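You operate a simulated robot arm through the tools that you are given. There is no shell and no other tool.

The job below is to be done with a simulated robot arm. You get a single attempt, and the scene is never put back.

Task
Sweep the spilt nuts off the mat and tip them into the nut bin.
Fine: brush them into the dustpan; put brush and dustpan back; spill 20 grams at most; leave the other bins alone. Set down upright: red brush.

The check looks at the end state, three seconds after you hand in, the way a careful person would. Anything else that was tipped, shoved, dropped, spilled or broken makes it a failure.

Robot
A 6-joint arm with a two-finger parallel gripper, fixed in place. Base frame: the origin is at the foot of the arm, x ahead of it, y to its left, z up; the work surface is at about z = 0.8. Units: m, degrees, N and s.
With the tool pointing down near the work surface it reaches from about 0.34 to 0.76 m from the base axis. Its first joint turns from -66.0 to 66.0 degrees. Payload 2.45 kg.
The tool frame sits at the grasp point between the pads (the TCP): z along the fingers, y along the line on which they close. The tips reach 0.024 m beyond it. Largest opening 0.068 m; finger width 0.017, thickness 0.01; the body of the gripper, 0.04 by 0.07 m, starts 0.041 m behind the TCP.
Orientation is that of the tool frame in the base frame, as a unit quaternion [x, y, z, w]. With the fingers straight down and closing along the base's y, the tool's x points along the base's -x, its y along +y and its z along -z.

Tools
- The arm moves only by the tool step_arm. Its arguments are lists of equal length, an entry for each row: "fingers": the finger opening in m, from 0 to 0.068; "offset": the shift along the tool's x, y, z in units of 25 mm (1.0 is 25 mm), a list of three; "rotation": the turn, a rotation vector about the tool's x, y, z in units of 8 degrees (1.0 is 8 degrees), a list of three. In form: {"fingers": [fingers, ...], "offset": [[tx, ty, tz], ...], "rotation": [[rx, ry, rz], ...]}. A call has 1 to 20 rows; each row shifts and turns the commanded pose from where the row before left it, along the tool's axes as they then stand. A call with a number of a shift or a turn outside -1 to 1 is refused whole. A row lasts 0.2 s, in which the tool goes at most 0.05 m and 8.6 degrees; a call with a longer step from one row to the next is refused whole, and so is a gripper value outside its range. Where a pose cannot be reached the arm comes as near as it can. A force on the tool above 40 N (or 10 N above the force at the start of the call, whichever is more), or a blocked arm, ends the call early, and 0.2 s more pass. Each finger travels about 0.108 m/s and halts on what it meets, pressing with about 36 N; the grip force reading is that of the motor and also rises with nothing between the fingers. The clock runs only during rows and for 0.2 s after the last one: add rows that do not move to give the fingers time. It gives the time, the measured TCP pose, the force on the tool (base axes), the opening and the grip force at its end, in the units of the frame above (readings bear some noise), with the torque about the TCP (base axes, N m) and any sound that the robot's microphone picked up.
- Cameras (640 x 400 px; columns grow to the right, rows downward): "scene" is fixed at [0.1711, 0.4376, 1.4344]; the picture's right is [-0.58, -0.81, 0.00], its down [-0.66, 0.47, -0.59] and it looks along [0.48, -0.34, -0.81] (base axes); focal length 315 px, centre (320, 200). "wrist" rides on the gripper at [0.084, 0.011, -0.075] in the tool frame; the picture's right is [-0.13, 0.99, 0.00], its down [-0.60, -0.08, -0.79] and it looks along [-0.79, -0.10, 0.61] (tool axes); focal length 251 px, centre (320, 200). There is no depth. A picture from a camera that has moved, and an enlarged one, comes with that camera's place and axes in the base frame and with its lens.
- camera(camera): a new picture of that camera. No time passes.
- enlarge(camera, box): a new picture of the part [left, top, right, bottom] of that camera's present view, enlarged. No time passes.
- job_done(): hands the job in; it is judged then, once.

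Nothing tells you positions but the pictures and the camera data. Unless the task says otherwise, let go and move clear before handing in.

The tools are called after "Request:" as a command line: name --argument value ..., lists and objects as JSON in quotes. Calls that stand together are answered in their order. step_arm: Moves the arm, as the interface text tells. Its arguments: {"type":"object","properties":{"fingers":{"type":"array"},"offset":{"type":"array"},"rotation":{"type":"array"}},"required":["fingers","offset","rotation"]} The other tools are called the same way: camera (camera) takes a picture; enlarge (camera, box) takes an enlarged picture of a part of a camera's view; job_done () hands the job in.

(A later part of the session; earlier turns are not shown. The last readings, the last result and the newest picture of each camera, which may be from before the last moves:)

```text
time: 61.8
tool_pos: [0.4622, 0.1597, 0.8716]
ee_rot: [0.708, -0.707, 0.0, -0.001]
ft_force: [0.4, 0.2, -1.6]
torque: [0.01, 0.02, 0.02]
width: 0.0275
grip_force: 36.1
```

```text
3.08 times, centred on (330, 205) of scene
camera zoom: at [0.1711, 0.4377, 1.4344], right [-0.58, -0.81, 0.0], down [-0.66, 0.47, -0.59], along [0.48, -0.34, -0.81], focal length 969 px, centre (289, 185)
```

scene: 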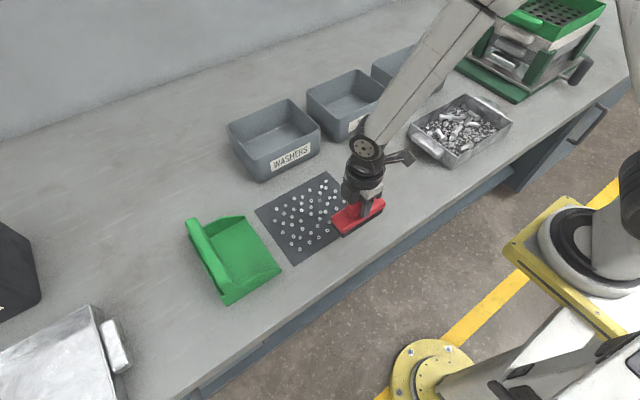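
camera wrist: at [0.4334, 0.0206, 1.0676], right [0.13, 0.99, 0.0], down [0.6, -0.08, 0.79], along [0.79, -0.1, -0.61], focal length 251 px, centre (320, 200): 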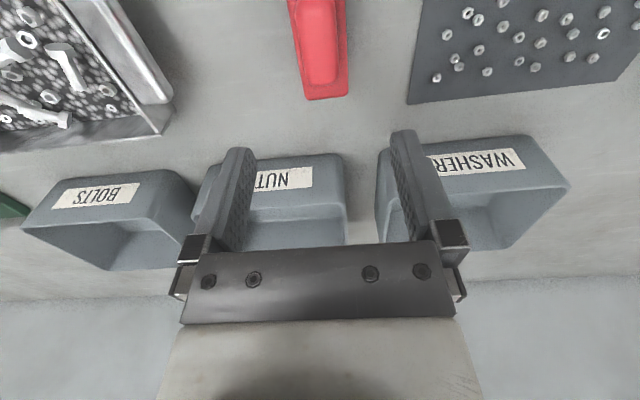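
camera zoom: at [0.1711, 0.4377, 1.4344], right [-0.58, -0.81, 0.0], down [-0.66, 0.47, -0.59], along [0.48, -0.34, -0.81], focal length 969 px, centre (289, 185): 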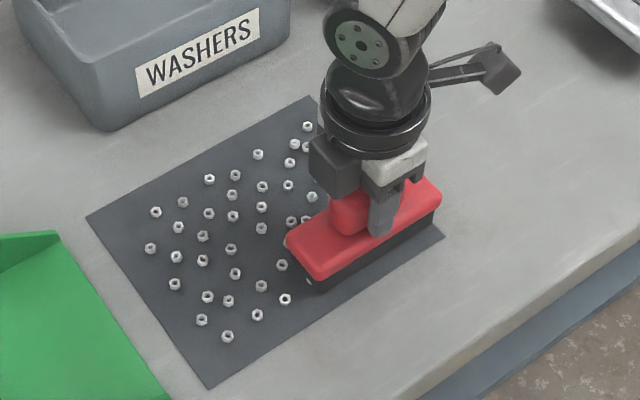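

Request:
step_arm --fingers '[0.01, 0.01, 0.01, 0.01, 0.01, 0.01]' --offset '[[0, 0, -0.8], [0, 0, -0.8], [0, 0.85, 0], [0, 0.85, 0], [0, 0, 0], [0, 0, 0]]' --rotation '[[0, 0, 0], [0, 0, 0], [0, 0, 0], [0, 0, 0], [0, 0, 0], [0, 0, 0]]'

Request:
enlarge --camera "scene" --box '[240, 140, 420, 270]'

```text
time: 63.2
tool_pos: [0.4202, 0.1606, 0.9104]
ee_rot: [0.707, -0.707, 0.001, 0.0]
ft_force: [-0.6, -0.2, -2.0]
torque: [0.0, 0.01, -0.01]
width: 0.0275
grip_force: 36.3
```

```text
3.08 times, centred on (330, 205) of scene
camera zoom: at [0.1711, 0.4377, 1.4344], right [-0.58, -0.81, 0.0], down [-0.66, 0.47, -0.59], along [0.48, -0.34, -0.81], focal length 969 px, centre (289, 185)
```

zoom: 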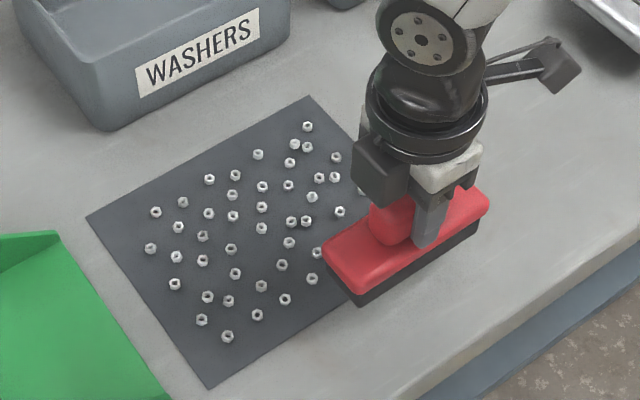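

The nuts didn't move, so the bristles passed just above them. I'll lower the brush further and use the force reading to find the surface.

Request:
step_arm --fingers '[0.01, 0.01, 0.01, 0.01, 0.01]' --offset '[[0, 0, 0.7], [0, 0, 0.6], [0, 0, 0.3], [0, 0, 0.1], [0, 0, 0]]' --rotation '[[0, 0, 0], [0, 0, 0], [0, 0, 0], [0, 0, 0], [0, 0, 0]]'

Request:
step_arm --fingers '[0.01, 0.01]' --offset '[[0, 0, 0.04], [0, 0, 0]]' --rotation '[[0, 0, 0], [0, 0, 0]]'

Request:
step_arm --fingers '[0.01, 0.01]' --offset '[[0, 0, 0.04], [0, 0, 0]]' --rotation '[[0, 0, 0], [0, 0, 0]]'

```text
time: 64.4
tool_pos: [0.422, 0.1597, 0.8701]
ee_rot: [-0.707, 0.707, 0.0, 0.0]
ft_force: [0.9, 0.0, -1.3]
torque: [-0.03, 0.02, 0.01]
width: 0.0274
grip_force: 36.3
```

```text
time: 65.0
tool_pos: [0.4217, 0.1598, 0.8671]
ee_rot: [-0.707, 0.707, -0.001, 0.0]
ft_force: [-0.1, 0.5, -0.8]
torque: [-0.04, 0.0, 0.0]
width: 0.0275
grip_force: 36.0
```

```text
time: 65.6
tool_pos: [0.4218, 0.1594, 0.8661]
ee_rot: [0.707, -0.707, 0.0, 0.0]
ft_force: [-0.8, 0.0, -0.9]
torque: [-0.03, 0.0, -0.01]
width: 0.0273
grip_force: 36.0
```

Request:
step_arm --fingers '[0.01, 0.01]' --offset '[[0, 0, 0.04], [0, 0, 0]]' --rotation '[[0, 0, 0], [0, 0, 0]]'

Request:
step_arm --fingers '[0.01, 0.01]' --offset '[[0, 0, 0.04], [0, 0, 0]]' --rotation '[[0, 0, 0], [0, 0, 0]]'

Request:
enlarge --camera "scene" --box '[270, 160, 400, 260]'

```text
time: 66.2
tool_pos: [0.4207, 0.1602, 0.8661]
ee_rot: [-0.707, 0.707, 0.001, 0.0]
ft_force: [0.1, -0.1, -1.4]
torque: [0.03, 0.02, -0.02]
width: 0.0277
grip_force: 35.9
```

```text
time: 66.8
tool_pos: [0.4204, 0.1585, 0.8634]
ee_rot: [-0.707, 0.707, 0.0, 0.001]
ft_force: [-3.2, -4.4, 25.1]
torque: [-0.02, 0.14, 0.0]
width: 0.0275
grip_force: 36.1
```

```text
4.00 times, centred on (335, 210) of scene
camera zoom: at [0.1706, 0.4374, 1.4345], right [-0.58, -0.81, 0.0], down [-0.66, 0.47, -0.59], along [0.48, -0.34, -0.81], focal length 1260 px, centre (260, 160)
```

zoom: 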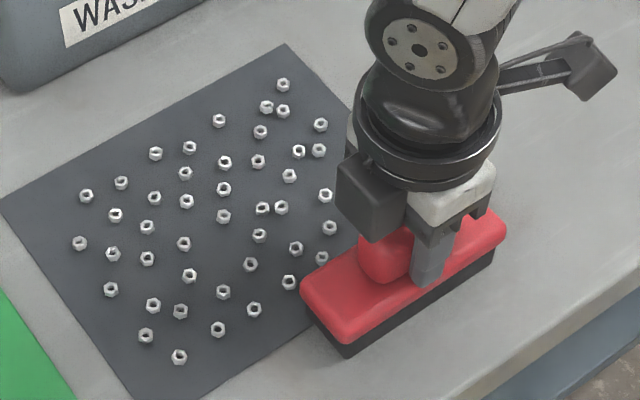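

Contact is at TCP z≈0.865. I'll back off about 1 mm and sweep again.

Request:
step_arm --fingers '[0.01, 0.01, 0.01, 0.01, 0.01, 0.01, 0.01, 0.01]' --offset '[[0, 0, -0.07], [0, -0.24, 0], [0, -0.24, 0], [0, -0.24, 0], [0, -0.24, 0], [0, -0.24, 0], [0, -0.24, 0], [0, -0.2, 0]]' --rotation '[[0, 0, 0], [0, 0, 0], [0, 0, 0], [0, 0, 0], [0, 0, 0], [0, 0, 0], [0, 0, 0], [0, 0, 0]]'

Request:
enlarge --camera "scene" --box '[240, 140, 420, 270]'

```text
time: 68.6
tool_pos: [0.4599, 0.1586, 0.8668]
ee_rot: [0.708, -0.707, 0.0, 0.0]
ft_force: [0.5, -0.2, -0.8]
torque: [0.01, 0.01, 0.0]
width: 0.0278
grip_force: 36.0
```

```text
3.08 times, centred on (330, 205) of scene
camera zoom: at [0.1711, 0.4377, 1.4344], right [-0.58, -0.81, 0.0], down [-0.66, 0.47, -0.59], along [0.48, -0.34, -0.81], focal length 969 px, centre (289, 185)
```

zoom: 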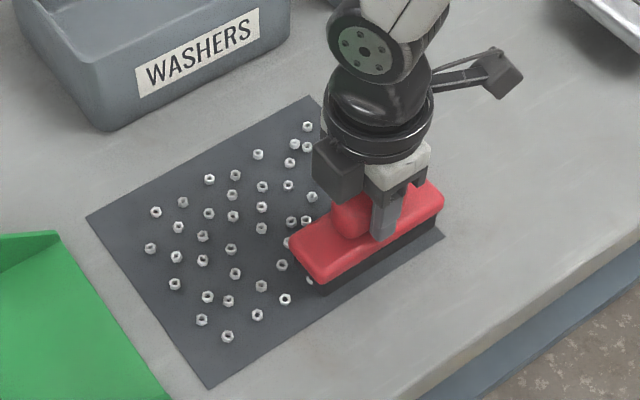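

Request:
step_arm --fingers '[0.01, 0.01, 0.01, 0.01, 0.01]' --offset '[[0, 0, -0.6], [0, 0, -0.6], [0, 0.85, 0], [0, 0.85, 0], [0, 0, 0]]' --rotation '[[0, 0, 0], [0, 0, 0], [0, 0, 0], [0, 0, 0], [0, 0, 0]]'

Request:
enlarge --camera "scene" --box '[240, 140, 420, 270]'

```text
time: 69.8
tool_pos: [0.4189, 0.1597, 0.8963]
ee_rot: [0.707, -0.707, 0.0, 0.0]
ft_force: [0.0, -0.7, -1.5]
torque: [-0.03, 0.01, 0.0]
width: 0.0277
grip_force: 35.8
```

```text
3.08 times, centred on (330, 205) of scene
camera zoom: at [0.1711, 0.4377, 1.4344], right [-0.58, -0.81, 0.0], down [-0.66, 0.47, -0.59], along [0.48, -0.34, -0.81], focal length 969 px, centre (289, 185)
```

zoom: 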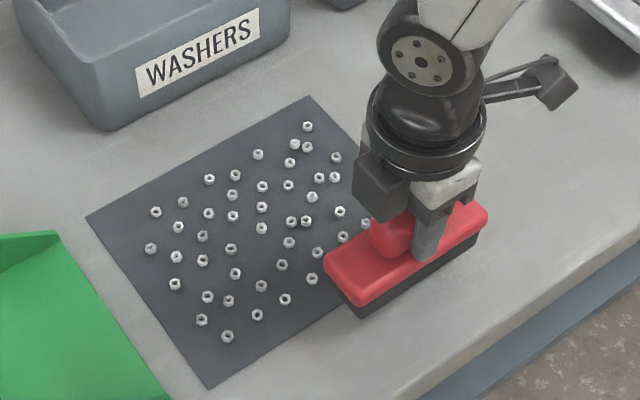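

The nuts still haven't moved, even with the bristles about 1 mm above the mat, so the bristles probably have to touch the mat. I'll press lightly and sweep.

Request:
step_arm --fingers '[0.01, 0.01, 0.01, 0.01, 0.01]' --offset '[[0.0, -0.08, 0.6], [0, 0, 0.5], [0, 0, 0.08], [0, 0, 0.04], [0, 0, 0]]' --rotation '[[0, 0, 0], [0, 0, 0], [0, 0, 0], [0, 0, 0], [0, 0, 0]]'

Request:
step_arm --fingers '[0.01, 0.01]' --offset '[[0, 0, 0.02], [0, 0, 0]]' --rotation '[[0, 0, 0], [0, 0, 0]]'

```text
time: 71.0
tool_pos: [0.42, 0.1606, 0.8666]
ee_rot: [-0.707, 0.708, 0.0, 0.0]
ft_force: [-1.0, 0.7, -1.0]
torque: [-0.01, 0.0, -0.03]
width: 0.0277
grip_force: 35.2
```

```text
time: 71.6
tool_pos: [0.4211, 0.1591, 0.8666]
ee_rot: [0.707, -0.707, 0.0, 0.0]
ft_force: [-0.2, 0.0, 0.2]
torque: [0.01, -0.03, -0.01]
width: 0.0276
grip_force: 36.1
```

Request:
step_arm --fingers '[0.01, 0.01]' --offset '[[0, 0, 0.02], [0, 0, 0]]' --rotation '[[0, 0, 0], [0, 0, 0]]'

Request:
step_arm --fingers '[0.01, 0.01]' --offset '[[0, 0, 0.02], [0, 0, 0]]' --rotation '[[0, 0, 0], [0, 0, 0]]'

```text
time: 72.2
tool_pos: [0.4218, 0.1599, 0.8642]
ee_rot: [0.707, -0.707, 0.0, 0.0]
ft_force: [-0.6, -1.1, 3.6]
torque: [0.18, 0.1, 0.03]
width: 0.0275
grip_force: 35.7
```

```text
time: 72.8
tool_pos: [0.4207, 0.1608, 0.866]
ee_rot: [0.708, -0.706, 0.0, 0.0]
ft_force: [-1.6, -7.0, 23.6]
torque: [-0.14, 0.14, 0.01]
width: 0.0275
grip_force: 35.8
```

Request:
step_arm --fingers '[0.01, 0.01, 0.01, 0.01, 0.01, 0.01, 0.01]' --offset '[[0, 0, -0.012], [0, -0.24, 0], [0, -0.24, 0], [0, -0.24, 0], [0, -0.24, 0], [0, -0.24, 0], [0, -0.24, 0]]' --rotation '[[0, 0, 0], [0, 0, 0], [0, 0, 0], [0, 0, 0], [0, 0, 0], [0, 0, 0], [0, 0, 0]]'

Request:
enlarge --camera "scene" --box '[240, 140, 420, 270]'

```text
time: 74.4
tool_pos: [0.4576, 0.1611, 0.8644]
ee_rot: [-0.707, 0.708, 0.0, -0.001]
ft_force: [0.9, 1.1, -1.5]
torque: [-0.01, 0.0, -0.03]
width: 0.0276
grip_force: 35.8
```

```text
3.08 times, centred on (330, 205) of scene
camera zoom: at [0.1711, 0.4377, 1.4344], right [-0.58, -0.81, 0.0], down [-0.66, 0.47, -0.59], along [0.48, -0.34, -0.81], focal length 969 px, centre (289, 185)
```

zoom: 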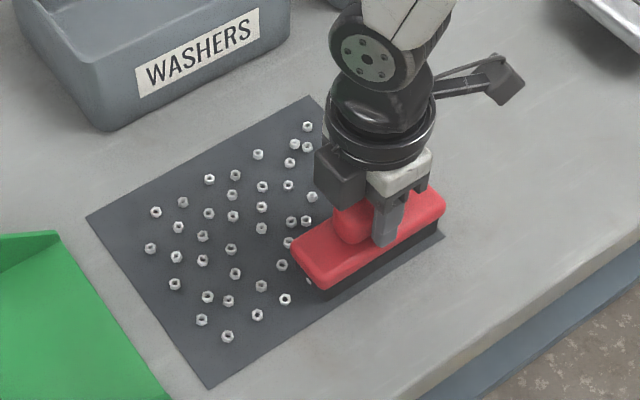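

The nuts don't respond to this sideways stroke. I'll turn the brush back and try the intended stroke, with the broad face moving +y over the mat toward the dustpan.

Request:
step_arm --fingers '[0.01, 0.01, 0.01, 0.01, 0.01, 0.01, 0.01, 0.01, 0.01, 0.01, 0.01, 0.01, 0.01, 0.01, 0.01, 0.01, 0.01, 0.01]' --offset '[[0, 0, -0.7], [0, 0, -0.7], [0, 0, 0], [0, 0, 0], [0, 0, 0], [0, 0, 0], [0, 0, 0], [0, 0, 0], [0, 0, 0], [0, 0, 0], [0, 0, 0], [0, 0, 0], [0, 0, 0], [0, 0, 0], [-0.525, -0.76, 0], [-0.525, -0.76, 0], [-0.525, -0.76, 0], [-0.525, -0.76, 0]]' --rotation '[[0, 0, 0], [0, 0, 0], [0, 0, 0.9375], [0, 0, 0.9375], [0, 0, 0.9375], [0, 0, 0.9375], [0, 0, 0.9375], [0, 0, 0.9375], [0, 0, 0.9375], [0, 0, 0.9375], [0, 0, 0.9375], [0, 0, 0.9375], [0, 0, 0.9375], [0, 0, 0.9375], [0, 0, 0], [0, 0, 0], [0, 0, 0], [0, 0, 0]]'

Request:
enlarge --camera "scene" --box '[240, 140, 420, 270]'

```text
time: 78.2
tool_pos: [0.5095, 0.082, 0.8979]
ee_rot: [-0.001, 1.0, -0.001, 0.0]
ft_force: [0.2, 0.2, -2.2]
torque: [-0.03, -0.01, -0.03]
width: 0.0276
grip_force: 36.0
```

```text
3.08 times, centred on (330, 205) of scene
camera zoom: at [0.1711, 0.4377, 1.4344], right [-0.58, -0.81, 0.0], down [-0.66, 0.47, -0.59], along [0.48, -0.34, -0.81], focal length 969 px, centre (289, 185)
```

zoom: 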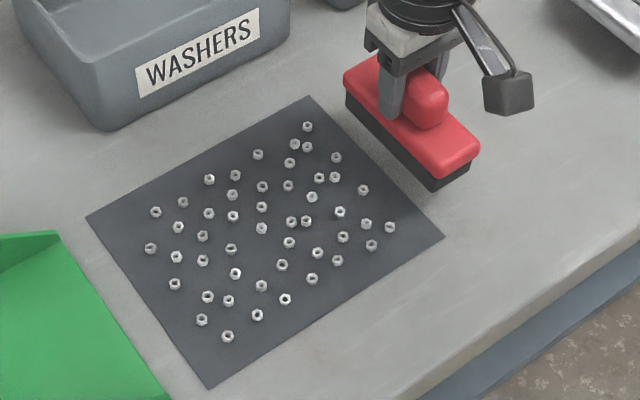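

Request:
step_arm --fingers '[0.01, 0.01, 0.01, 0.01]' --offset '[[0, 0, 0.6], [0, 0, 0.5], [0, 0, 0.12], [0, 0, 0.02]]' --rotation '[[0, 0, 0], [0, 0, 0], [0, 0, 0], [0, 0, 0]]'

Request:
step_arm --fingers '[0.01, 0.01, 0.01, 0.01, 0.01, 0.01, 0.01, 0.01]' --offset '[[0, 0.5, 0], [0, 0.5, 0], [0, 0.5, 0], [0, 0.5, 0], [0, 0.5, 0], [0, 0.5, 0], [0, 0.5, 0], [0, 0.5, 0]]' --rotation '[[0, 0, 0], [0, 0, 0], [0, 0, 0], [0, 0, 0], [0, 0, 0], [0, 0, 0], [0, 0, 0], [0, 0, 0]]'

Request:
enlarge --camera "scene" --box '[240, 140, 420, 270]'

```text
time: 79.2
tool_pos: [0.5086, 0.0842, 0.8676]
ee_rot: [0.0, 1.0, 0.0, -0.001]
ft_force: [-0.2, 0.0, -1.3]
torque: [0.05, -0.02, -0.01]
width: 0.0276
grip_force: 35.8
```

```text
time: 81.0
tool_pos: [0.5104, 0.1839, 0.8671]
ee_rot: [0.001, 1.0, 0.001, 0.0]
ft_force: [-0.4, -0.4, -1.7]
torque: [-0.02, -0.03, -0.04]
width: 0.0275
grip_force: 36.1
```

```text
3.08 times, centred on (330, 205) of scene
camera zoom: at [0.1711, 0.4377, 1.4344], right [-0.58, -0.81, 0.0], down [-0.66, 0.47, -0.59], along [0.48, -0.34, -0.81], focal length 969 px, centre (289, 185)
```

zoom: 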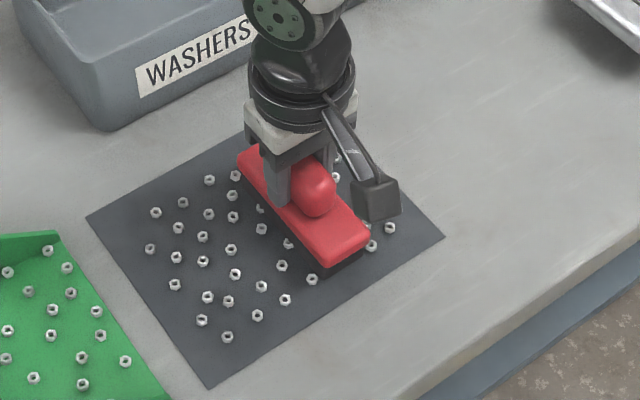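

Nuts have appeared in the dustpan, so strokes toward the pan transfer them. I'll look at the whole scene before going on.

Request:
enlarge --camera "scene" --box '[170, 130, 410, 310]'

```text
2.22 times, centred on (290, 220) of scene
camera zoom: at [0.1711, 0.4377, 1.4344], right [-0.58, -0.81, 0.0], down [-0.66, 0.47, -0.59], along [0.48, -0.34, -0.81], focal length 700 px, centre (387, 156)
```

zoom: 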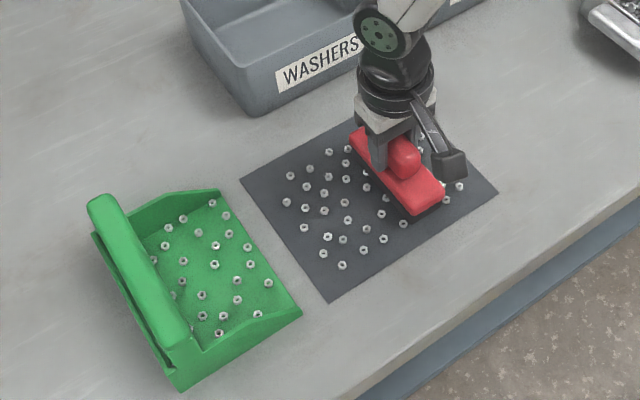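

Request:
step_arm --fingers '[0.01, 0.01, 0.01, 0.01, 0.01, 0.01, 0.01, 0.01, 0.01, 0.01]' --offset '[[0, 0.5, 0], [0, 0.5, 0], [0, 0.5, 0], [0, 0.5, 0], [0, 0.5, 0], [0, 0.5, 0], [0, 0.5, 0], [0, 0.5, 0], [0, 0.5, 0], [0, 0.5, 0]]' --rotation '[[0, 0, 0], [0, 0, 0], [0, 0, 0], [0, 0, 0], [0, 0, 0], [0, 0, 0], [0, 0, 0], [0, 0, 0], [0, 0, 0], [0, 0, 0]]'

Request:
enlarge --camera "scene" --box '[170, 130, 410, 310]'

```text
time: 83.2
tool_pos: [0.5091, 0.3078, 0.8695]
ee_rot: [0.0, 1.0, 0.0, 0.001]
ft_force: [-0.2, 0.1, -0.5]
torque: [-0.01, 0.01, 0.02]
width: 0.0276
grip_force: 35.8
```

```text
2.22 times, centred on (290, 220) of scene
camera zoom: at [0.1711, 0.4377, 1.4343], right [-0.58, -0.81, 0.0], down [-0.66, 0.47, -0.59], along [0.48, -0.34, -0.81], focal length 700 px, centre (387, 156)
```

zoom: 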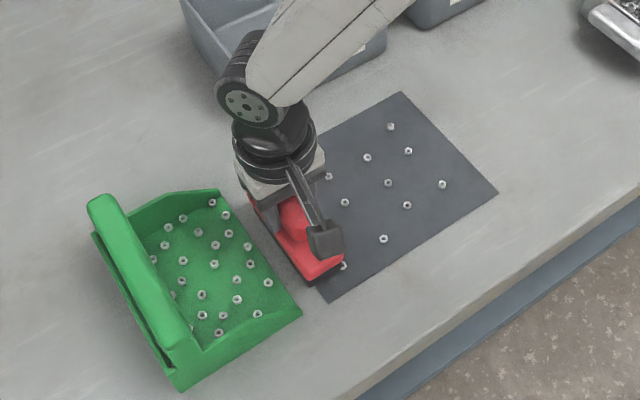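

Only about ten nuts remain on the mat. Now for another stroke: lift, return, lower, sweep.

Request:
step_arm --fingers '[0.01, 0.01, 0.01, 0.01, 0.01, 0.01, 0.01, 0.01, 0.01, 0.01, 0.01, 0.01, 0.01, 0.01, 0.01]' --offset '[[0, 0, -0.6], [0, 0, -0.6], [0, -1, 0], [0, -1, 0], [-0.2, -1, 0], [-0.2, -1, 0], [-0.2, -1, 0], [-0.2, -1, 0], [0, -1, 0], [0, -1, 0], [0, -0.9, 0], [0, 0, 0.6], [0, 0, 0.5], [0, 0, 0.15], [0, 0, 0]]' --rotation '[[0, 0, 0], [0, 0, 0], [0, 0, 0], [0, 0, 0], [0, 0, 0], [0, 0, 0], [0, 0, 0], [0, 0, 0], [0, 0, 0], [0, 0, 0], [0, 0, 0], [0, 0, 0], [0, 0, 0], [0, 0, 0], [0, 0, 0]]'

```text
time: 86.4
tool_pos: [0.5307, 0.0869, 0.8671]
ee_rot: [0.0, 1.0, -0.001, 0.0]
ft_force: [0.4, 0.4, -1.1]
torque: [0.02, 0.05, -0.02]
width: 0.0278
grip_force: 36.0
```

Request:
step_arm --fingers '[0.01, 0.01, 0.01, 0.01, 0.01, 0.01, 0.01, 0.01, 0.01, 0.01, 0.01, 0.01, 0.01, 0.01, 0.01, 0.01, 0.01, 0.01]' --offset '[[0, 0.5, 0], [0, 0.5, 0], [0, 0.5, 0], [0, 0.5, 0], [0, 0.5, 0], [0, 0.5, 0], [0, 0.5, 0], [0, 0.5, 0], [0, 0.5, 0], [0, 0.5, 0], [0, 0.5, 0], [0, 0.5, 0], [0, 0.5, 0], [0, 0.5, 0], [0, 0.5, 0], [0, 0.5, 0], [0, 0.5, 0], [0, 0.4, 0]]' --rotation '[[0, 0, 0], [0, 0, 0], [0, 0, 0], [0, 0, 0], [0, 0, 0], [0, 0, 0], [0, 0, 0], [0, 0, 0], [0, 0, 0], [0, 0, 0], [0, 0, 0], [0, 0, 0], [0, 0, 0], [0, 0, 0], [0, 0, 0], [0, 0, 0], [0, 0, 0], [0, 0, 0]]'

Request:
step_arm --fingers '[0.01, 0.01, 0.01, 0.01, 0.01, 0.01, 0.01, 0.01, 0.01, 0.01, 0.01]' --offset '[[0, 0, -0.6], [0, 0, -0.6], [0, -1, 0], [0, -1, 0], [0, -1, 0], [0, -1, 0], [0, -1, 0], [0, -1, 0], [0, -1, 0], [0, -1, 0], [0, -0.9, 0]]' --rotation '[[0, 0, 0], [0, 0, 0], [0, 0, 0], [0, 0, 0], [0, 0, 0], [0, 0, 0], [0, 0, 0], [0, 0, 0], [0, 0, 0], [0, 0, 0], [0, 0, 0]]'

Request:
enlarge --camera "scene" --box '[170, 130, 410, 310]'

```text
time: 90.2
tool_pos: [0.5283, 0.3096, 0.8661]
ee_rot: [0.001, 1.0, 0.001, 0.0]
ft_force: [0.0, -0.5, -1.3]
torque: [0.01, 0.0, 0.0]
width: 0.0275
grip_force: 36.4
```

```text
time: 92.6
tool_pos: [0.5303, 0.0854, 0.8975]
ee_rot: [-0.001, 1.0, 0.0, 0.0]
ft_force: [-0.1, 0.0, -1.3]
torque: [-0.02, 0.01, 0.02]
width: 0.0274
grip_force: 36.2
```

```text
2.22 times, centred on (290, 220) of scene
camera zoom: at [0.1711, 0.4377, 1.4344], right [-0.58, -0.81, 0.0], down [-0.66, 0.47, -0.59], along [0.48, -0.34, -0.81], focal length 700 px, centre (387, 156)
```

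zoom: 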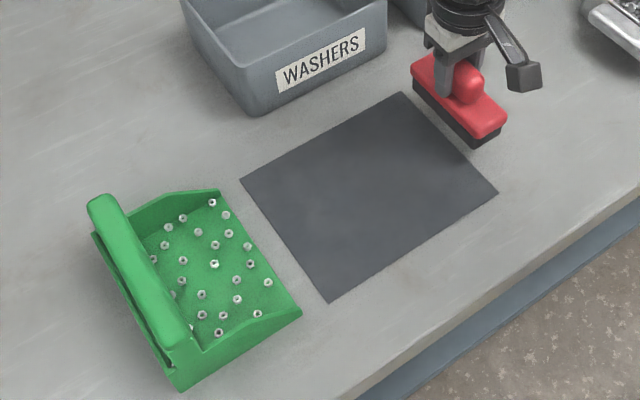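

The mat is clean. I'll put the brush back where it was, upright.

Request:
step_arm --fingers '[0.01, 0.01, 0.01, 0.01, 0.01]' --offset '[[0.18, -0.77, 0], [0.18, -0.77, 0], [0.18, -0.77, 0], [0.17, -0.76, 0], [0, 0, 0]]' --rotation '[[0, 0, 0], [0, 0, 0], [0, 0, 0], [0, 0, 0], [0, 0, 0]]'

Request:
step_arm --fingers '[0.01, 0.01, 0.01, 0.01, 0.01]' --offset '[[0, 0, 0.5], [0, 0, 0.4], [0, 0, 0.2], [0, 0, 0.1], [0, 0, 0]]' --rotation '[[0, 0, 0], [0, 0, 0], [0, 0, 0], [0, 0, 0], [0, 0, 0]]'

```text
time: 93.8
tool_pos: [0.5113, 0.0098, 0.8965]
ee_rot: [0.0, 1.0, 0.001, 0.0]
ft_force: [-0.9, -0.2, -1.1]
torque: [-0.02, 0.01, 0.0]
width: 0.0274
grip_force: 36.1
```

```text
time: 95.0
tool_pos: [0.5105, 0.0094, 0.8673]
ee_rot: [0.0, 1.0, -0.001, 0.0]
ft_force: [-0.7, 0.0, -1.7]
torque: [0.02, -0.03, -0.01]
width: 0.0273
grip_force: 36.1
```

Request:
step_arm --fingers '[0.01, 0.01]' --offset '[[-0.04, 0, 0.03], [0, 0, 0]]' --rotation '[[0, 0, 0], [0, 0, 0]]'

Request:
step_arm --fingers '[0.01, 0.01]' --offset '[[0, 0, 0.02], [0, 0, 0]]' --rotation '[[0, 0, 0], [0, 0, 0]]'

```text
time: 95.6
tool_pos: [0.5125, 0.0108, 0.8661]
ee_rot: [0.0, 1.0, 0.0, 0.001]
ft_force: [0.7, 0.2, -1.5]
torque: [0.0, -0.02, -0.01]
width: 0.0276
grip_force: 36.2
```

```text
time: 96.2
tool_pos: [0.5129, 0.0107, 0.866]
ee_rot: [0.0, 1.0, 0.0, 0.0]
ft_force: [1.0, -0.2, -0.3]
torque: [-0.01, -0.01, 0.0]
width: 0.0275
grip_force: 35.8
```

Request:
step_arm --fingers '[0.03, 0.036, 0.05, 0.068, 0.068, 0.068, 0.068, 0.068, 0.068]' --offset '[[0, 0, 0], [0, 0, 0], [0, 0, 0], [0, 0, 0], [0, 0, 0], [0, 0, -0.4], [0, 0, -1], [0, 0, -1], [0, 0, -1]]' --rotation '[[0, 0, 0], [0, 0, 0], [0, 0, 0], [0, 0, 0], [0, 0, 0], [0, 0, 0], [0, 0, 0], [0, 0, 0], [0, 0, 0]]'

Request:
enlarge --camera "scene" --box '[210, 60, 450, 240]'

```text
time: 98.2
tool_pos: [0.5114, 0.0081, 0.9506]
ee_rot: [0.0, 1.0, 0.0, 0.0]
ft_force: [0.2, 0.2, -0.1]
torque: [-0.01, -0.01, 0.03]
width: 0.0683
grip_force: 0.0
```

```text
2.22 times, centred on (330, 150) of scene
camera zoom: at [0.171, 0.4376, 1.4344], right [-0.58, -0.81, 0.0], down [-0.66, 0.47, -0.59], along [0.48, -0.34, -0.81], focal length 700 px, centre (298, 311)
```

zoom: 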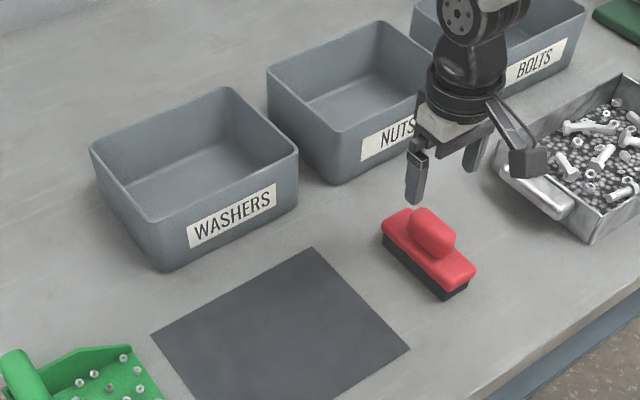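

The brush is back upright. Next I'll go to the dustpan and turn the tool to yaw 180° above its handle.

Request:
step_arm --fingers '[0.068, 0.068, 0.068, 0.068, 0.068, 0.068, 0.068, 0.068, 0.068, 0.068, 0.068, 0.068, 0.068, 0.068, 0.068, 0.068, 0.068, 0.068, 0.068, 0.068]' --offset '[[0, 0, -1], [0, 0, -1], [0, 0.96, 0], [0, 0.96, 0], [0, 0.96, 0], [0, 0.96, 0], [0, 0.96, 0], [0, 0.96, 0], [0, 0.96, 0], [0, 0.96, 0], [0, 0.96, 0], [0, 0.96, 0], [0, 0.96, 0], [0, 0.96, 0], [0, 0.96, 0], [0, 0.96, 0], [0, 0.96, 0], [0, 0.96, 0], [-0.2, 0.96, 0], [-0.4, 0.96, 0]]' --rotation '[[0, 0, 0], [0, 0, 0], [0, 0, 0], [0, 0, 0], [0, 0, 0], [0, 0, 0], [0, 0, 0], [0, 0, 0], [0, 0, 0], [0, 0, 0], [0, 0, 0], [0, 0, 0], [0, 0, 0], [0, 0, 0], [0, 0, 0], [0, 0, 0], [0, 0, 0], [0, 0, 0], [0, 0, 0], [0, 0, 0]]'

Request:
step_arm --fingers '[0.068, 0.068, 0.068, 0.068, 0.068, 0.068, 0.068, 0.068, 0.068, 0.068, 0.068, 0.068, 0.068, 0.068, 0.068, 0.068, 0.068, 0.068, 0.068, 0.068]' --offset '[[0, 0, 0], [0, 0, 0], [0, 0, 0], [0, 0, 0], [0, 0, 0], [0, 0, 0], [0, 0, 0], [0, 0, 0], [0, 0, 0], [0, 0, 0], [0, 0, 0], [0, 0, 0], [0, 0, 0], [0, 0, 0], [0, 0, 0], [0, 0, 0], [0, 0, 0], [0, 0, 0], [0, 0, 0], [0, 0, 0]]' --rotation '[[0, 0, -1], [0, 0, -1], [0, 0, -1], [0, 0, -1], [0, 0, -1], [0, 0, -1], [0, 0, -1], [0, 0, -1], [0, 0, -1], [0, 0, -1], [0, 0, -1], [0, 0, -1], [0, 0, -1], [0, 0, -1], [0, 0, -1], [0, 0, -1], [0, 0, -1], [0, 0, -1], [0, 0, -1], [0, 0, -1]]'

Request:
step_arm --fingers '[0.068, 0.068, 0.068, 0.068]' --offset '[[0, 0, 0], [0, 0, 0], [0, 0, 0], [0, 0, 0]]' --rotation '[[0, 0, -1], [0, 0, -1], [0, 0, -0.5], [0, 0, 0]]'

Request:
camera --camera "scene"

Request:
camera --camera "wrist"

```text
time: 102.4
tool_pos: [0.5283, 0.4411, 1.0031]
ee_rot: [0.0, 1.0, 0.002, 0.0]
ft_force: [0.4, 0.3, 0.6]
torque: [0.02, 0.0, -0.02]
width: 0.0683
grip_force: 0.0
```

```text
time: 106.6
tool_pos: [0.5286, 0.4418, 1.0021]
ee_rot: [0.985, -0.172, 0.001, -0.001]
ft_force: [-0.6, -0.3, 0.4]
torque: [0.0, -0.02, -0.02]
width: 0.0681
grip_force: 0.0
```

```text
time: 107.6
tool_pos: [0.527, 0.4417, 0.9995]
ee_rot: [1.0, 0.0, 0.0, 0.0]
ft_force: [-0.8, 0.1, -0.2]
torque: [-0.01, 0.03, -0.04]
width: 0.068
grip_force: 0.1
```

```text
taken
```

scene: 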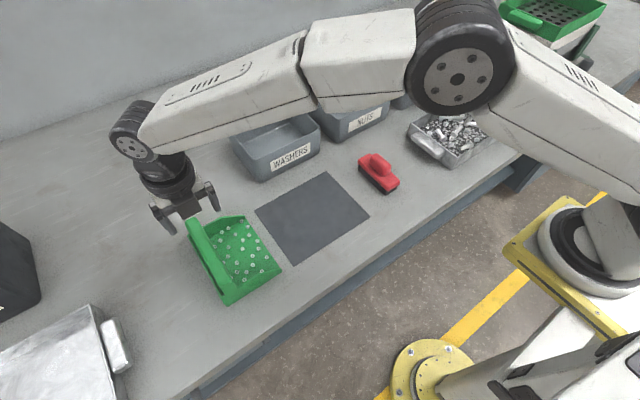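

```text
taken
camera wrist: at [0.6124, 0.431, 1.0751], right [-0.13, -0.99, 0.0], down [-0.6, 0.08, 0.79], along [-0.79, 0.1, -0.61], focal length 251 px, centre (320, 200)
```

wrist: 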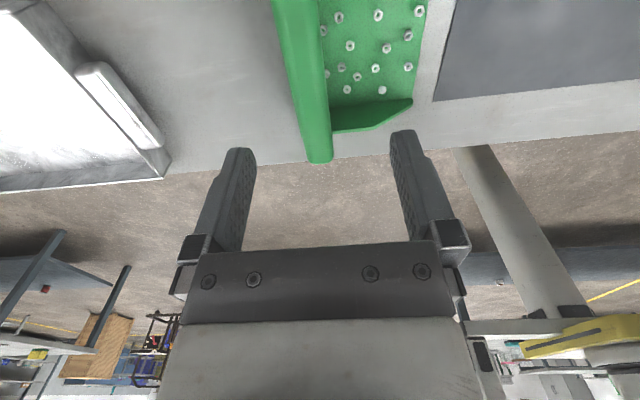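

Request:
enlarge --camera "wrist" --box '[250, 0, 440, 170]'

```text
2.35 times, centred on (345, 85) of wrist
camera zoom: at [0.6124, 0.431, 1.0751], right [-0.13, -0.99, 0.0], down [-0.6, 0.08, 0.79], along [-0.79, 0.1, -0.61], focal length 592 px, centre (261, 471)
```

zoom: 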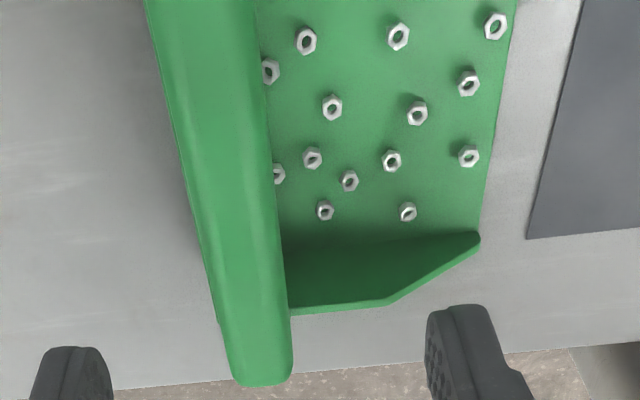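

Request:
step_arm --fingers '[0.068, 0.068, 0.068, 0.068, 0.068, 0.068, 0.068]' --offset '[[0.24, -0.37, 0], [0, 0, 0.9], [0, 0, 0.9], [0, 0, 0.9], [0, 0, 0.7], [0, 0, 0.5], [0, 0, 0.3]]' --rotation '[[0, 0, 0], [0, 0, 0], [0, 0, 0], [0, 0, 0], [0, 0, 0], [0, 0, 0], [0, 0, 0]]'

Request:
enlarge --camera "scene" --box '[140, 160, 320, 310]'

Request:
enlarge --camera "wrist" --box '[170, 0, 490, 260]'

```text
time: 109.2
tool_pos: [0.5332, 0.4509, 0.8965]
ee_rot: [1.0, 0.0, 0.0, 0.0]
ft_force: [-1.1, -0.1, -0.5]
torque: [-0.02, -0.03, 0.01]
width: 0.0679
grip_force: 0.1
```

```text
2.67 times, centred on (230, 235) of scene
camera zoom: at [0.1711, 0.4377, 1.4344], right [-0.58, -0.81, 0.0], down [-0.66, 0.47, -0.59], along [0.48, -0.34, -0.81], focal length 840 px, centre (560, 107)
```

zoom: 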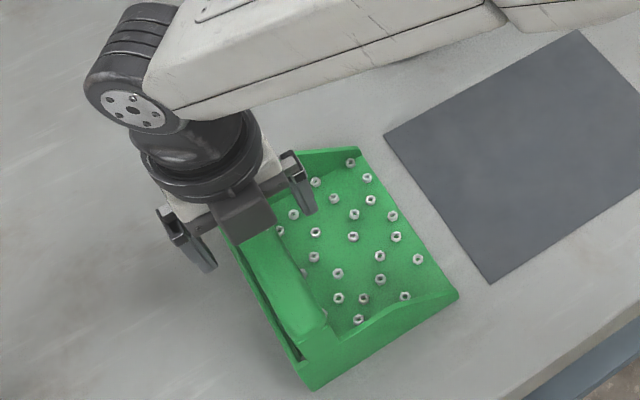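

```text
1.54 times, centred on (330, 130) of wrist
camera zoom: at [0.618, 0.4398, 0.9711], right [-0.13, -0.99, 0.0], down [-0.6, 0.08, 0.79], along [-0.79, 0.1, -0.61], focal length 387 px, centre (305, 308)
```

zoom: 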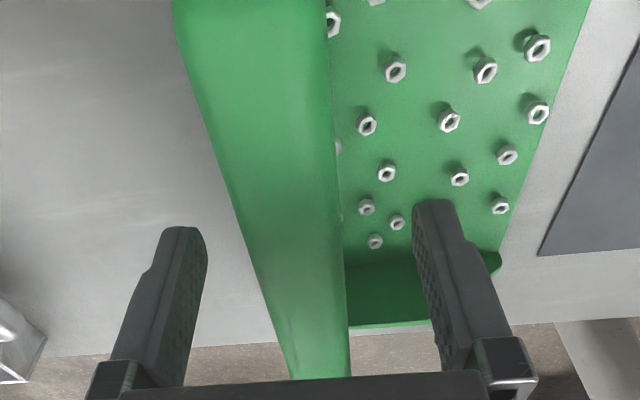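

The fingers straddle the bar. I'll close on it.

Request:
step_arm --fingers '[0.068, 0.05, 0.035, 0.015, 0.01, 0.01, 0.01]' --offset '[[0, 0, 0.12], [0, 0, 0], [0, 0, 0], [0, 0, 0], [0, 0, 0], [0, 0, 0], [0, 0, 0]]' --rotation '[[0, 0, 0], [0, 0, 0], [0, 0, 0], [0, 0, 0], [0, 0, 0], [0, 0, 0], [0, 0, 0]]'

Request:
enlarge --camera "scene" --box '[140, 160, 320, 310]'

```text
time: 110.8
tool_pos: [0.5332, 0.4507, 0.8939]
ee_rot: [1.0, 0.0, 0.0, 0.0]
ft_force: [0.3, 1.5, 0.9]
torque: [0.02, -0.22, -0.01]
width: 0.0266
grip_force: 36.0
```

```text
2.67 times, centred on (230, 235) of scene
camera zoom: at [0.171, 0.4377, 1.4344], right [-0.58, -0.81, 0.0], down [-0.66, 0.47, -0.59], along [0.48, -0.34, -0.81], focal length 840 px, centre (560, 107)
```

zoom: 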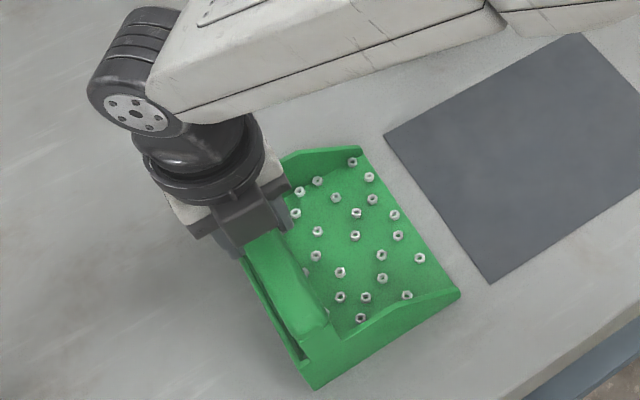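

Pan gripped (grasp pose about [0.533, 0.451, 0.894]). I'll lift it gently and keep it level.

Request:
step_arm --fingers '[0.01, 0.01, 0.01, 0.01, 0.01, 0.01, 0.01, 0.01, 0.01, 0.01, 0.01, 0.01]' --offset '[[0, 0, -0.2], [0, 0, -0.3], [0, 0, -0.5], [0, 0, -0.7], [0, 0, -0.8], [0, 0, -0.8], [0, 0, -0.8], [0, 0, -0.8], [0, 0, -0.8], [0, 0, -0.7], [0, 0, -0.5], [0, 0, -0.2]]' --rotation '[[0, 0, 0], [0, 0, 0], [0, 0, 0], [0, 0, 0], [0, 0, 0], [0, 0, 0], [0, 0, 0], [0, 0, 0], [0, 0, 0], [0, 0, 0], [0, 0, 0], [0, 0, 0]]'

Request:
camera --camera "scene"

Request:
enlarge --camera "scene" --box '[120, 120, 340, 320]'

```text
time: 113.4
tool_pos: [0.5329, 0.4504, 1.0707]
ee_rot: [1.0, 0.0, 0.0, 0.0]
ft_force: [0.8, 0.4, -2.9]
torque: [0.03, -0.05, -0.02]
width: 0.0268
grip_force: 36.0
```

```text
taken
```

scene: 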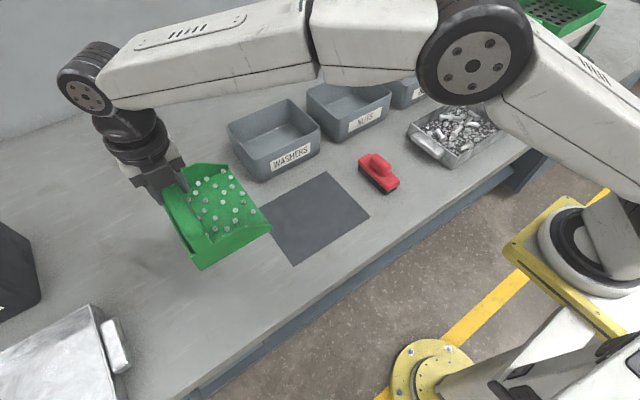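

```text
2.00 times, centred on (230, 220) of scene
camera zoom: at [0.1711, 0.4377, 1.4343], right [-0.58, -0.81, 0.0], down [-0.66, 0.47, -0.59], along [0.48, -0.34, -0.81], focal length 630 px, centre (500, 160)
```

zoom: 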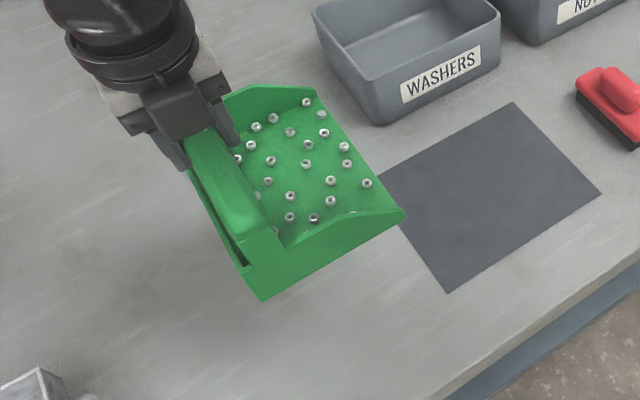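

Request:
step_arm --fingers '[0.01, 0.01, 0.01, 0.01, 0.01, 0.01, 0.01, 0.01, 0.01, 0.01, 0.01, 0.01, 0.01, 0.01, 0.01, 0.01]' --offset '[[-0.03, 0.2, 0], [-0.05, 0.4, 0], [-0.1, 0.57, 0], [-0.1, 0.57, 0], [-0.1, 0.57, 0], [-0.1, 0.57, 0], [-0.1, 0.57, 0], [-0.1, 0.57, 0], [-0.1, 0.57, 0], [-0.1, 0.57, 0], [-0.1, 0.57, 0], [-0.1, 0.57, 0], [-0.1, 0.57, 0], [-0.1, 0.57, 0], [-0.05, 0.4, 0], [-0.03, 0.2, 0]]' --rotation '[[0, 0, 0], [0, 0, 0], [0, 0, 0], [0, 0, 0], [0, 0, 0], [0, 0, 0], [0, 0, 0], [0, 0, 0], [0, 0, 0], [0, 0, 0], [0, 0, 0], [0, 0, 0], [0, 0, 0], [0, 0, 0], [0, 0, 0], [0, 0, 0]]'

Request:
step_arm --fingers '[0.01, 0.01, 0.01, 0.01, 0.01, 0.01, 0.01, 0.01, 0.01, 0.01, 0.01, 0.01, 0.01, 0.01, 0.01, 0.01]' --offset '[[0, 0, 0], [0, 0, 0], [0, 0, 0], [0, 0, 0], [0, 0, 0], [0, 0, 0], [0, 0, 0], [0, 0, 0], [0, 0, 0], [0, 0, 0], [0, 0, 0], [0, 0, 0], [0, 0, 0], [0, 0, 0], [0, 0, 0], [0, 0, 0]]' --rotation '[[0, 0, 0.3], [0, 0, 0.6], [0, 0, 0.75], [0, 0, 0.75], [0, 0, 0.75], [0, 0, 0.75], [0, 0, 0.75], [0, 0, 0.75], [0, 0, 0.75], [0, 0, 0.75], [0, 0, 0.75], [0, 0, 0.75], [0, 0, 0.75], [0, 0, 0.75], [0, 0, 0.75], [0, 0, 0.6]]'

Request:
camera --camera "scene"

```text
time: 116.8
tool_pos: [0.5006, 0.2496, 1.0717]
ee_rot: [1.0, -0.001, 0.0, -0.001]
ft_force: [0.5, 0.5, -3.5]
torque: [0.06, -0.03, 0.01]
width: 0.0268
grip_force: 36.4
```

```text
time: 120.2
tool_pos: [0.498, 0.2495, 1.0703]
ee_rot: [-0.707, 0.707, 0.0, 0.0]
ft_force: [0.7, -0.2, -4.1]
torque: [-0.04, -0.08, -0.02]
width: 0.0271
grip_force: 36.2
```

```text
taken
```

scene: 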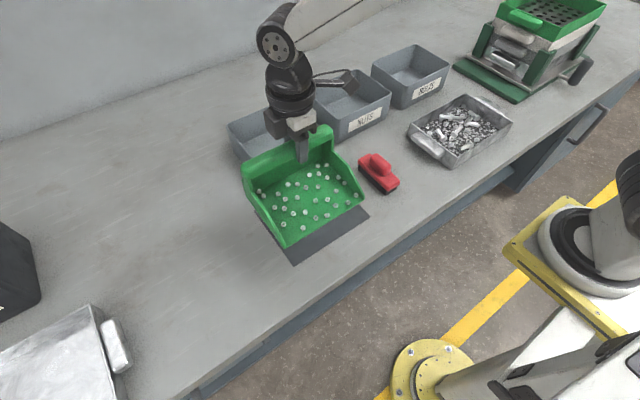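

Request:
step_arm --fingers '[0.01, 0.01, 0.01, 0.01, 0.01, 0.01, 0.01, 0.01, 0.01, 0.01, 0.01, 0.01, 0.01, 0.01, 0.01, 0.01]' --offset '[[0, 0, 0], [0, 0, 0], [0, 0, 0], [0, 0, 0], [0, 0, 0], [0, 0, 0], [0, 0, 0], [0, 0, 0], [0, 0, 0], [0, 0, 0], [0, 0, 0], [0, 0, 0], [0, 0, 0], [0, 0, 0], [0, 0, 0], [0, 0, 0]]' --rotation '[[0, 0, 0.3], [0, 0, 0.6], [0, 0, 0.75], [0, 0, 0.75], [0, 0, 0.75], [0, 0, 0.75], [0, 0, 0.75], [0, 0, 0.75], [0, 0, 0.75], [0, 0, 0.75], [0, 0, 0.75], [0, 0, 0.75], [0, 0, 0.75], [0, 0, 0.75], [0, 0, 0.75], [0, 0, 0.6]]'

Request:
camera --camera "scene"

```text
time: 123.6
tool_pos: [0.4996, 0.2501, 1.0701]
ee_rot: [0.001, 1.0, 0.0, -0.001]
ft_force: [-0.5, -0.4, -3.6]
torque: [-0.04, 0.04, -0.01]
width: 0.027
grip_force: 36.0
```

```text
taken
```

scene: 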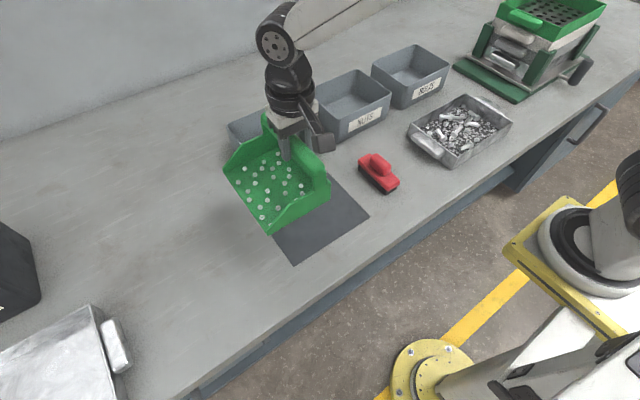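

The pan now faces +y with all its nuts in it. I'll carry it over the nut bin.

Request:
step_arm --fingers '[0.01, 0.01, 0.01, 0.01, 0.01, 0.01, 0.01, 0.01, 0.01, 0.01, 0.01, 0.01, 0.01, 0.01, 0.01, 0.01, 0.01, 0.01, 0.01, 0.01]' --offset '[[-0.16, -0.24, 0.01], [-0.33, -0.48, 0.02], [-0.54, -0.805, 0.034], [-0.54, -0.805, 0.034], [-0.54, -0.805, 0.034], [-0.54, -0.805, 0.034], [-0.54, -0.805, 0.034], [-0.54, -0.805, 0.034], [-0.54, -0.805, 0.034], [-0.54, -0.805, 0.034], [-0.54, -0.805, 0.034], [-0.54, -0.805, 0.034], [-0.54, -0.805, 0.034], [-0.54, -0.805, 0.034], [-0.54, -0.805, 0.034], [-0.54, -0.805, 0.034], [-0.54, -0.805, 0.034], [-0.5, -0.805, 0.034], [-0.3, -0.48, 0.02], [-0.15, -0.24, 0.01]]' --rotation '[[0, 0, 0], [0, 0, 0], [0, 0, 0], [0, 0, 0], [0, 0, 0], [0, 0, 0], [0, 0, 0], [0, 0, 0], [0, 0, 0], [0, 0, 0], [0, 0, 0], [0, 0, 0], [0, 0, 0], [0, 0, 0], [0, 0, 0], [0, 0, 0], [0, 0, 0], [0, 0, 0], [0, 0, 0], [0, 0, 0]]'

Request:
camera --camera "scene"

Request:
camera --camera "wrist"

```text
time: 127.8
tool_pos: [0.7381, -0.1076, 1.0545]
ee_rot: [0.0, 1.0, 0.0, 0.0]
ft_force: [-0.8, -0.4, -3.2]
torque: [-0.07, 0.04, -0.01]
width: 0.0269
grip_force: 36.7
```

```text
taken
```

scene: 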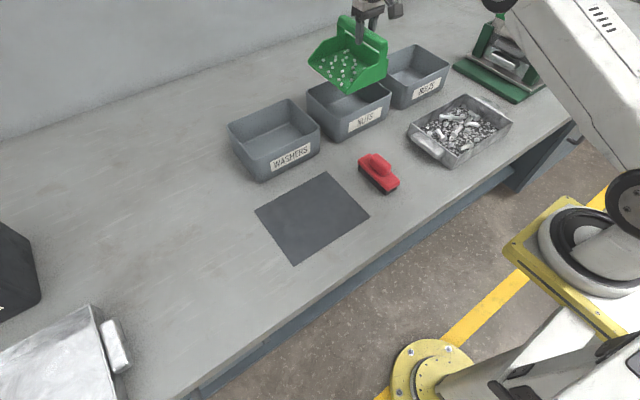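

```text
taken
camera wrist: at [0.6547, -0.0964, 1.1286], right [0.13, 0.99, 0.0], down [0.6, -0.08, 0.79], along [0.79, -0.1, -0.61], focal length 251 px, centre (320, 200)
```

wrist: 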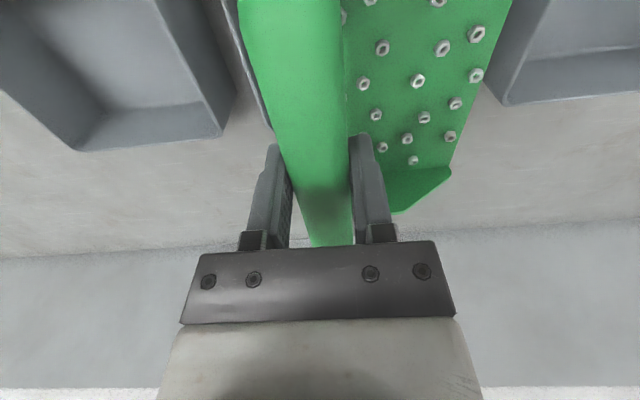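

The pan is over the nut bin. I'll tilt the front down gradually.

Request:
step_arm --fingers '[0.01, 0.01, 0.01, 0.01, 0.01, 0.01, 0.01, 0.01, 0.01]' --offset '[[-0.05, 0, 0], [0, 0, 0], [0, 0, 0], [0, 0, 0], [0, 0, 0], [0, 0, 0], [0, 0, 0], [0, 0, 0], [0, 0, 0]]' --rotation '[[0.5, 0, 0], [0.5, 0, 0], [0.5, 0, 0], [0.5, 0, 0], [0.5, 0, 0], [0.5, 0, 0], [0.5, 0, 0], [0.5, 0, 0], [0, 0, 0]]'

Request:
enlarge --camera "scene" --box '[220, 0, 460, 190]'

```text
time: 129.8
tool_pos: [0.7397, -0.1068, 1.0542]
ee_rot: [0.0, 0.961, -0.275, -0.001]
ft_force: [-0.2, -0.6, -3.3]
torque: [0.04, 0.05, 0.03]
width: 0.0268
grip_force: 36.2
```

```text
2.11 times, centred on (340, 95) of scene
camera zoom: at [0.1711, 0.4376, 1.4344], right [-0.58, -0.81, 0.0], down [-0.66, 0.47, -0.59], along [0.48, -0.34, -0.81], focal length 663 px, centre (278, 421)
```

zoom: 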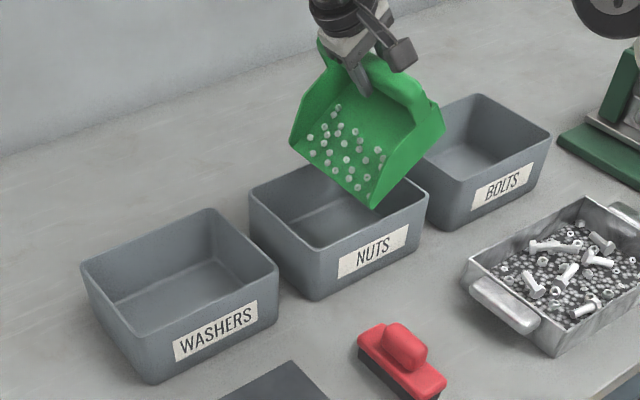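

The nuts have slid toward the lip, but the pan mouth (~0.17 m) is a bit wider than the bin in x. I'll turn the pan about 40° around the vertical, so its lip lies diagonally across the bin, before tipping further.

Request:
step_arm --fingers '[0.01, 0.01, 0.01, 0.01, 0.01, 0.01, 0.01, 0.01, 0.01]' --offset '[[-0.2, -0.034, 0.021], [-0.196, -0.0485, 0.0303], [-0.19, -0.0628, 0.0393], [-0.183, -0.0767, 0.0479], [-0.174, -0.0899, 0.0562], [-0.164, -0.1024, 0.064], [-0.153, -0.1141, 0.0713], [-0.141, -0.1252, 0.0782], [0, 0, 0]]' --rotation '[[0, -0.331, -0.53], [0, -0.331, -0.53], [0, -0.331, -0.53], [0, -0.331, -0.53], [0, -0.331, -0.53], [0, -0.331, -0.53], [0, -0.331, -0.53], [0, -0.331, -0.53], [0, 0, 0]]'

Request:
enlarge --camera "scene" --box '[220, 0, 460, 190]'

```text
time: 131.8
tool_pos: [0.7786, -0.1152, 1.0552]
ee_rot: [-0.33, 0.903, -0.258, 0.094]
ft_force: [0.4, -0.4, -4.5]
torque: [0.01, 0.08, 0.03]
width: 0.0269
grip_force: 36.1
```

```text
2.11 times, centred on (340, 95) of scene
camera zoom: at [0.1711, 0.4376, 1.4344], right [-0.58, -0.81, 0.0], down [-0.66, 0.47, -0.59], along [0.48, -0.34, -0.81], focal length 663 px, centre (278, 421)
```

zoom: 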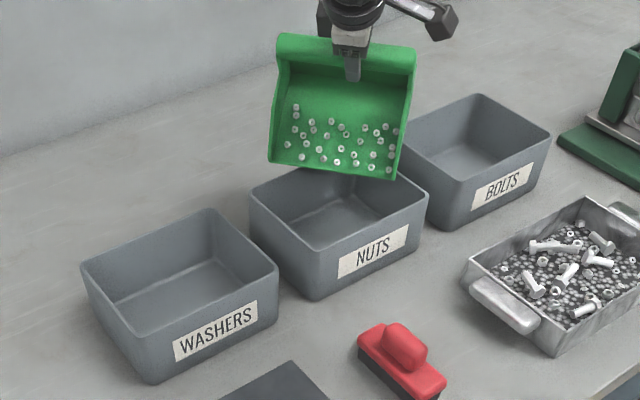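

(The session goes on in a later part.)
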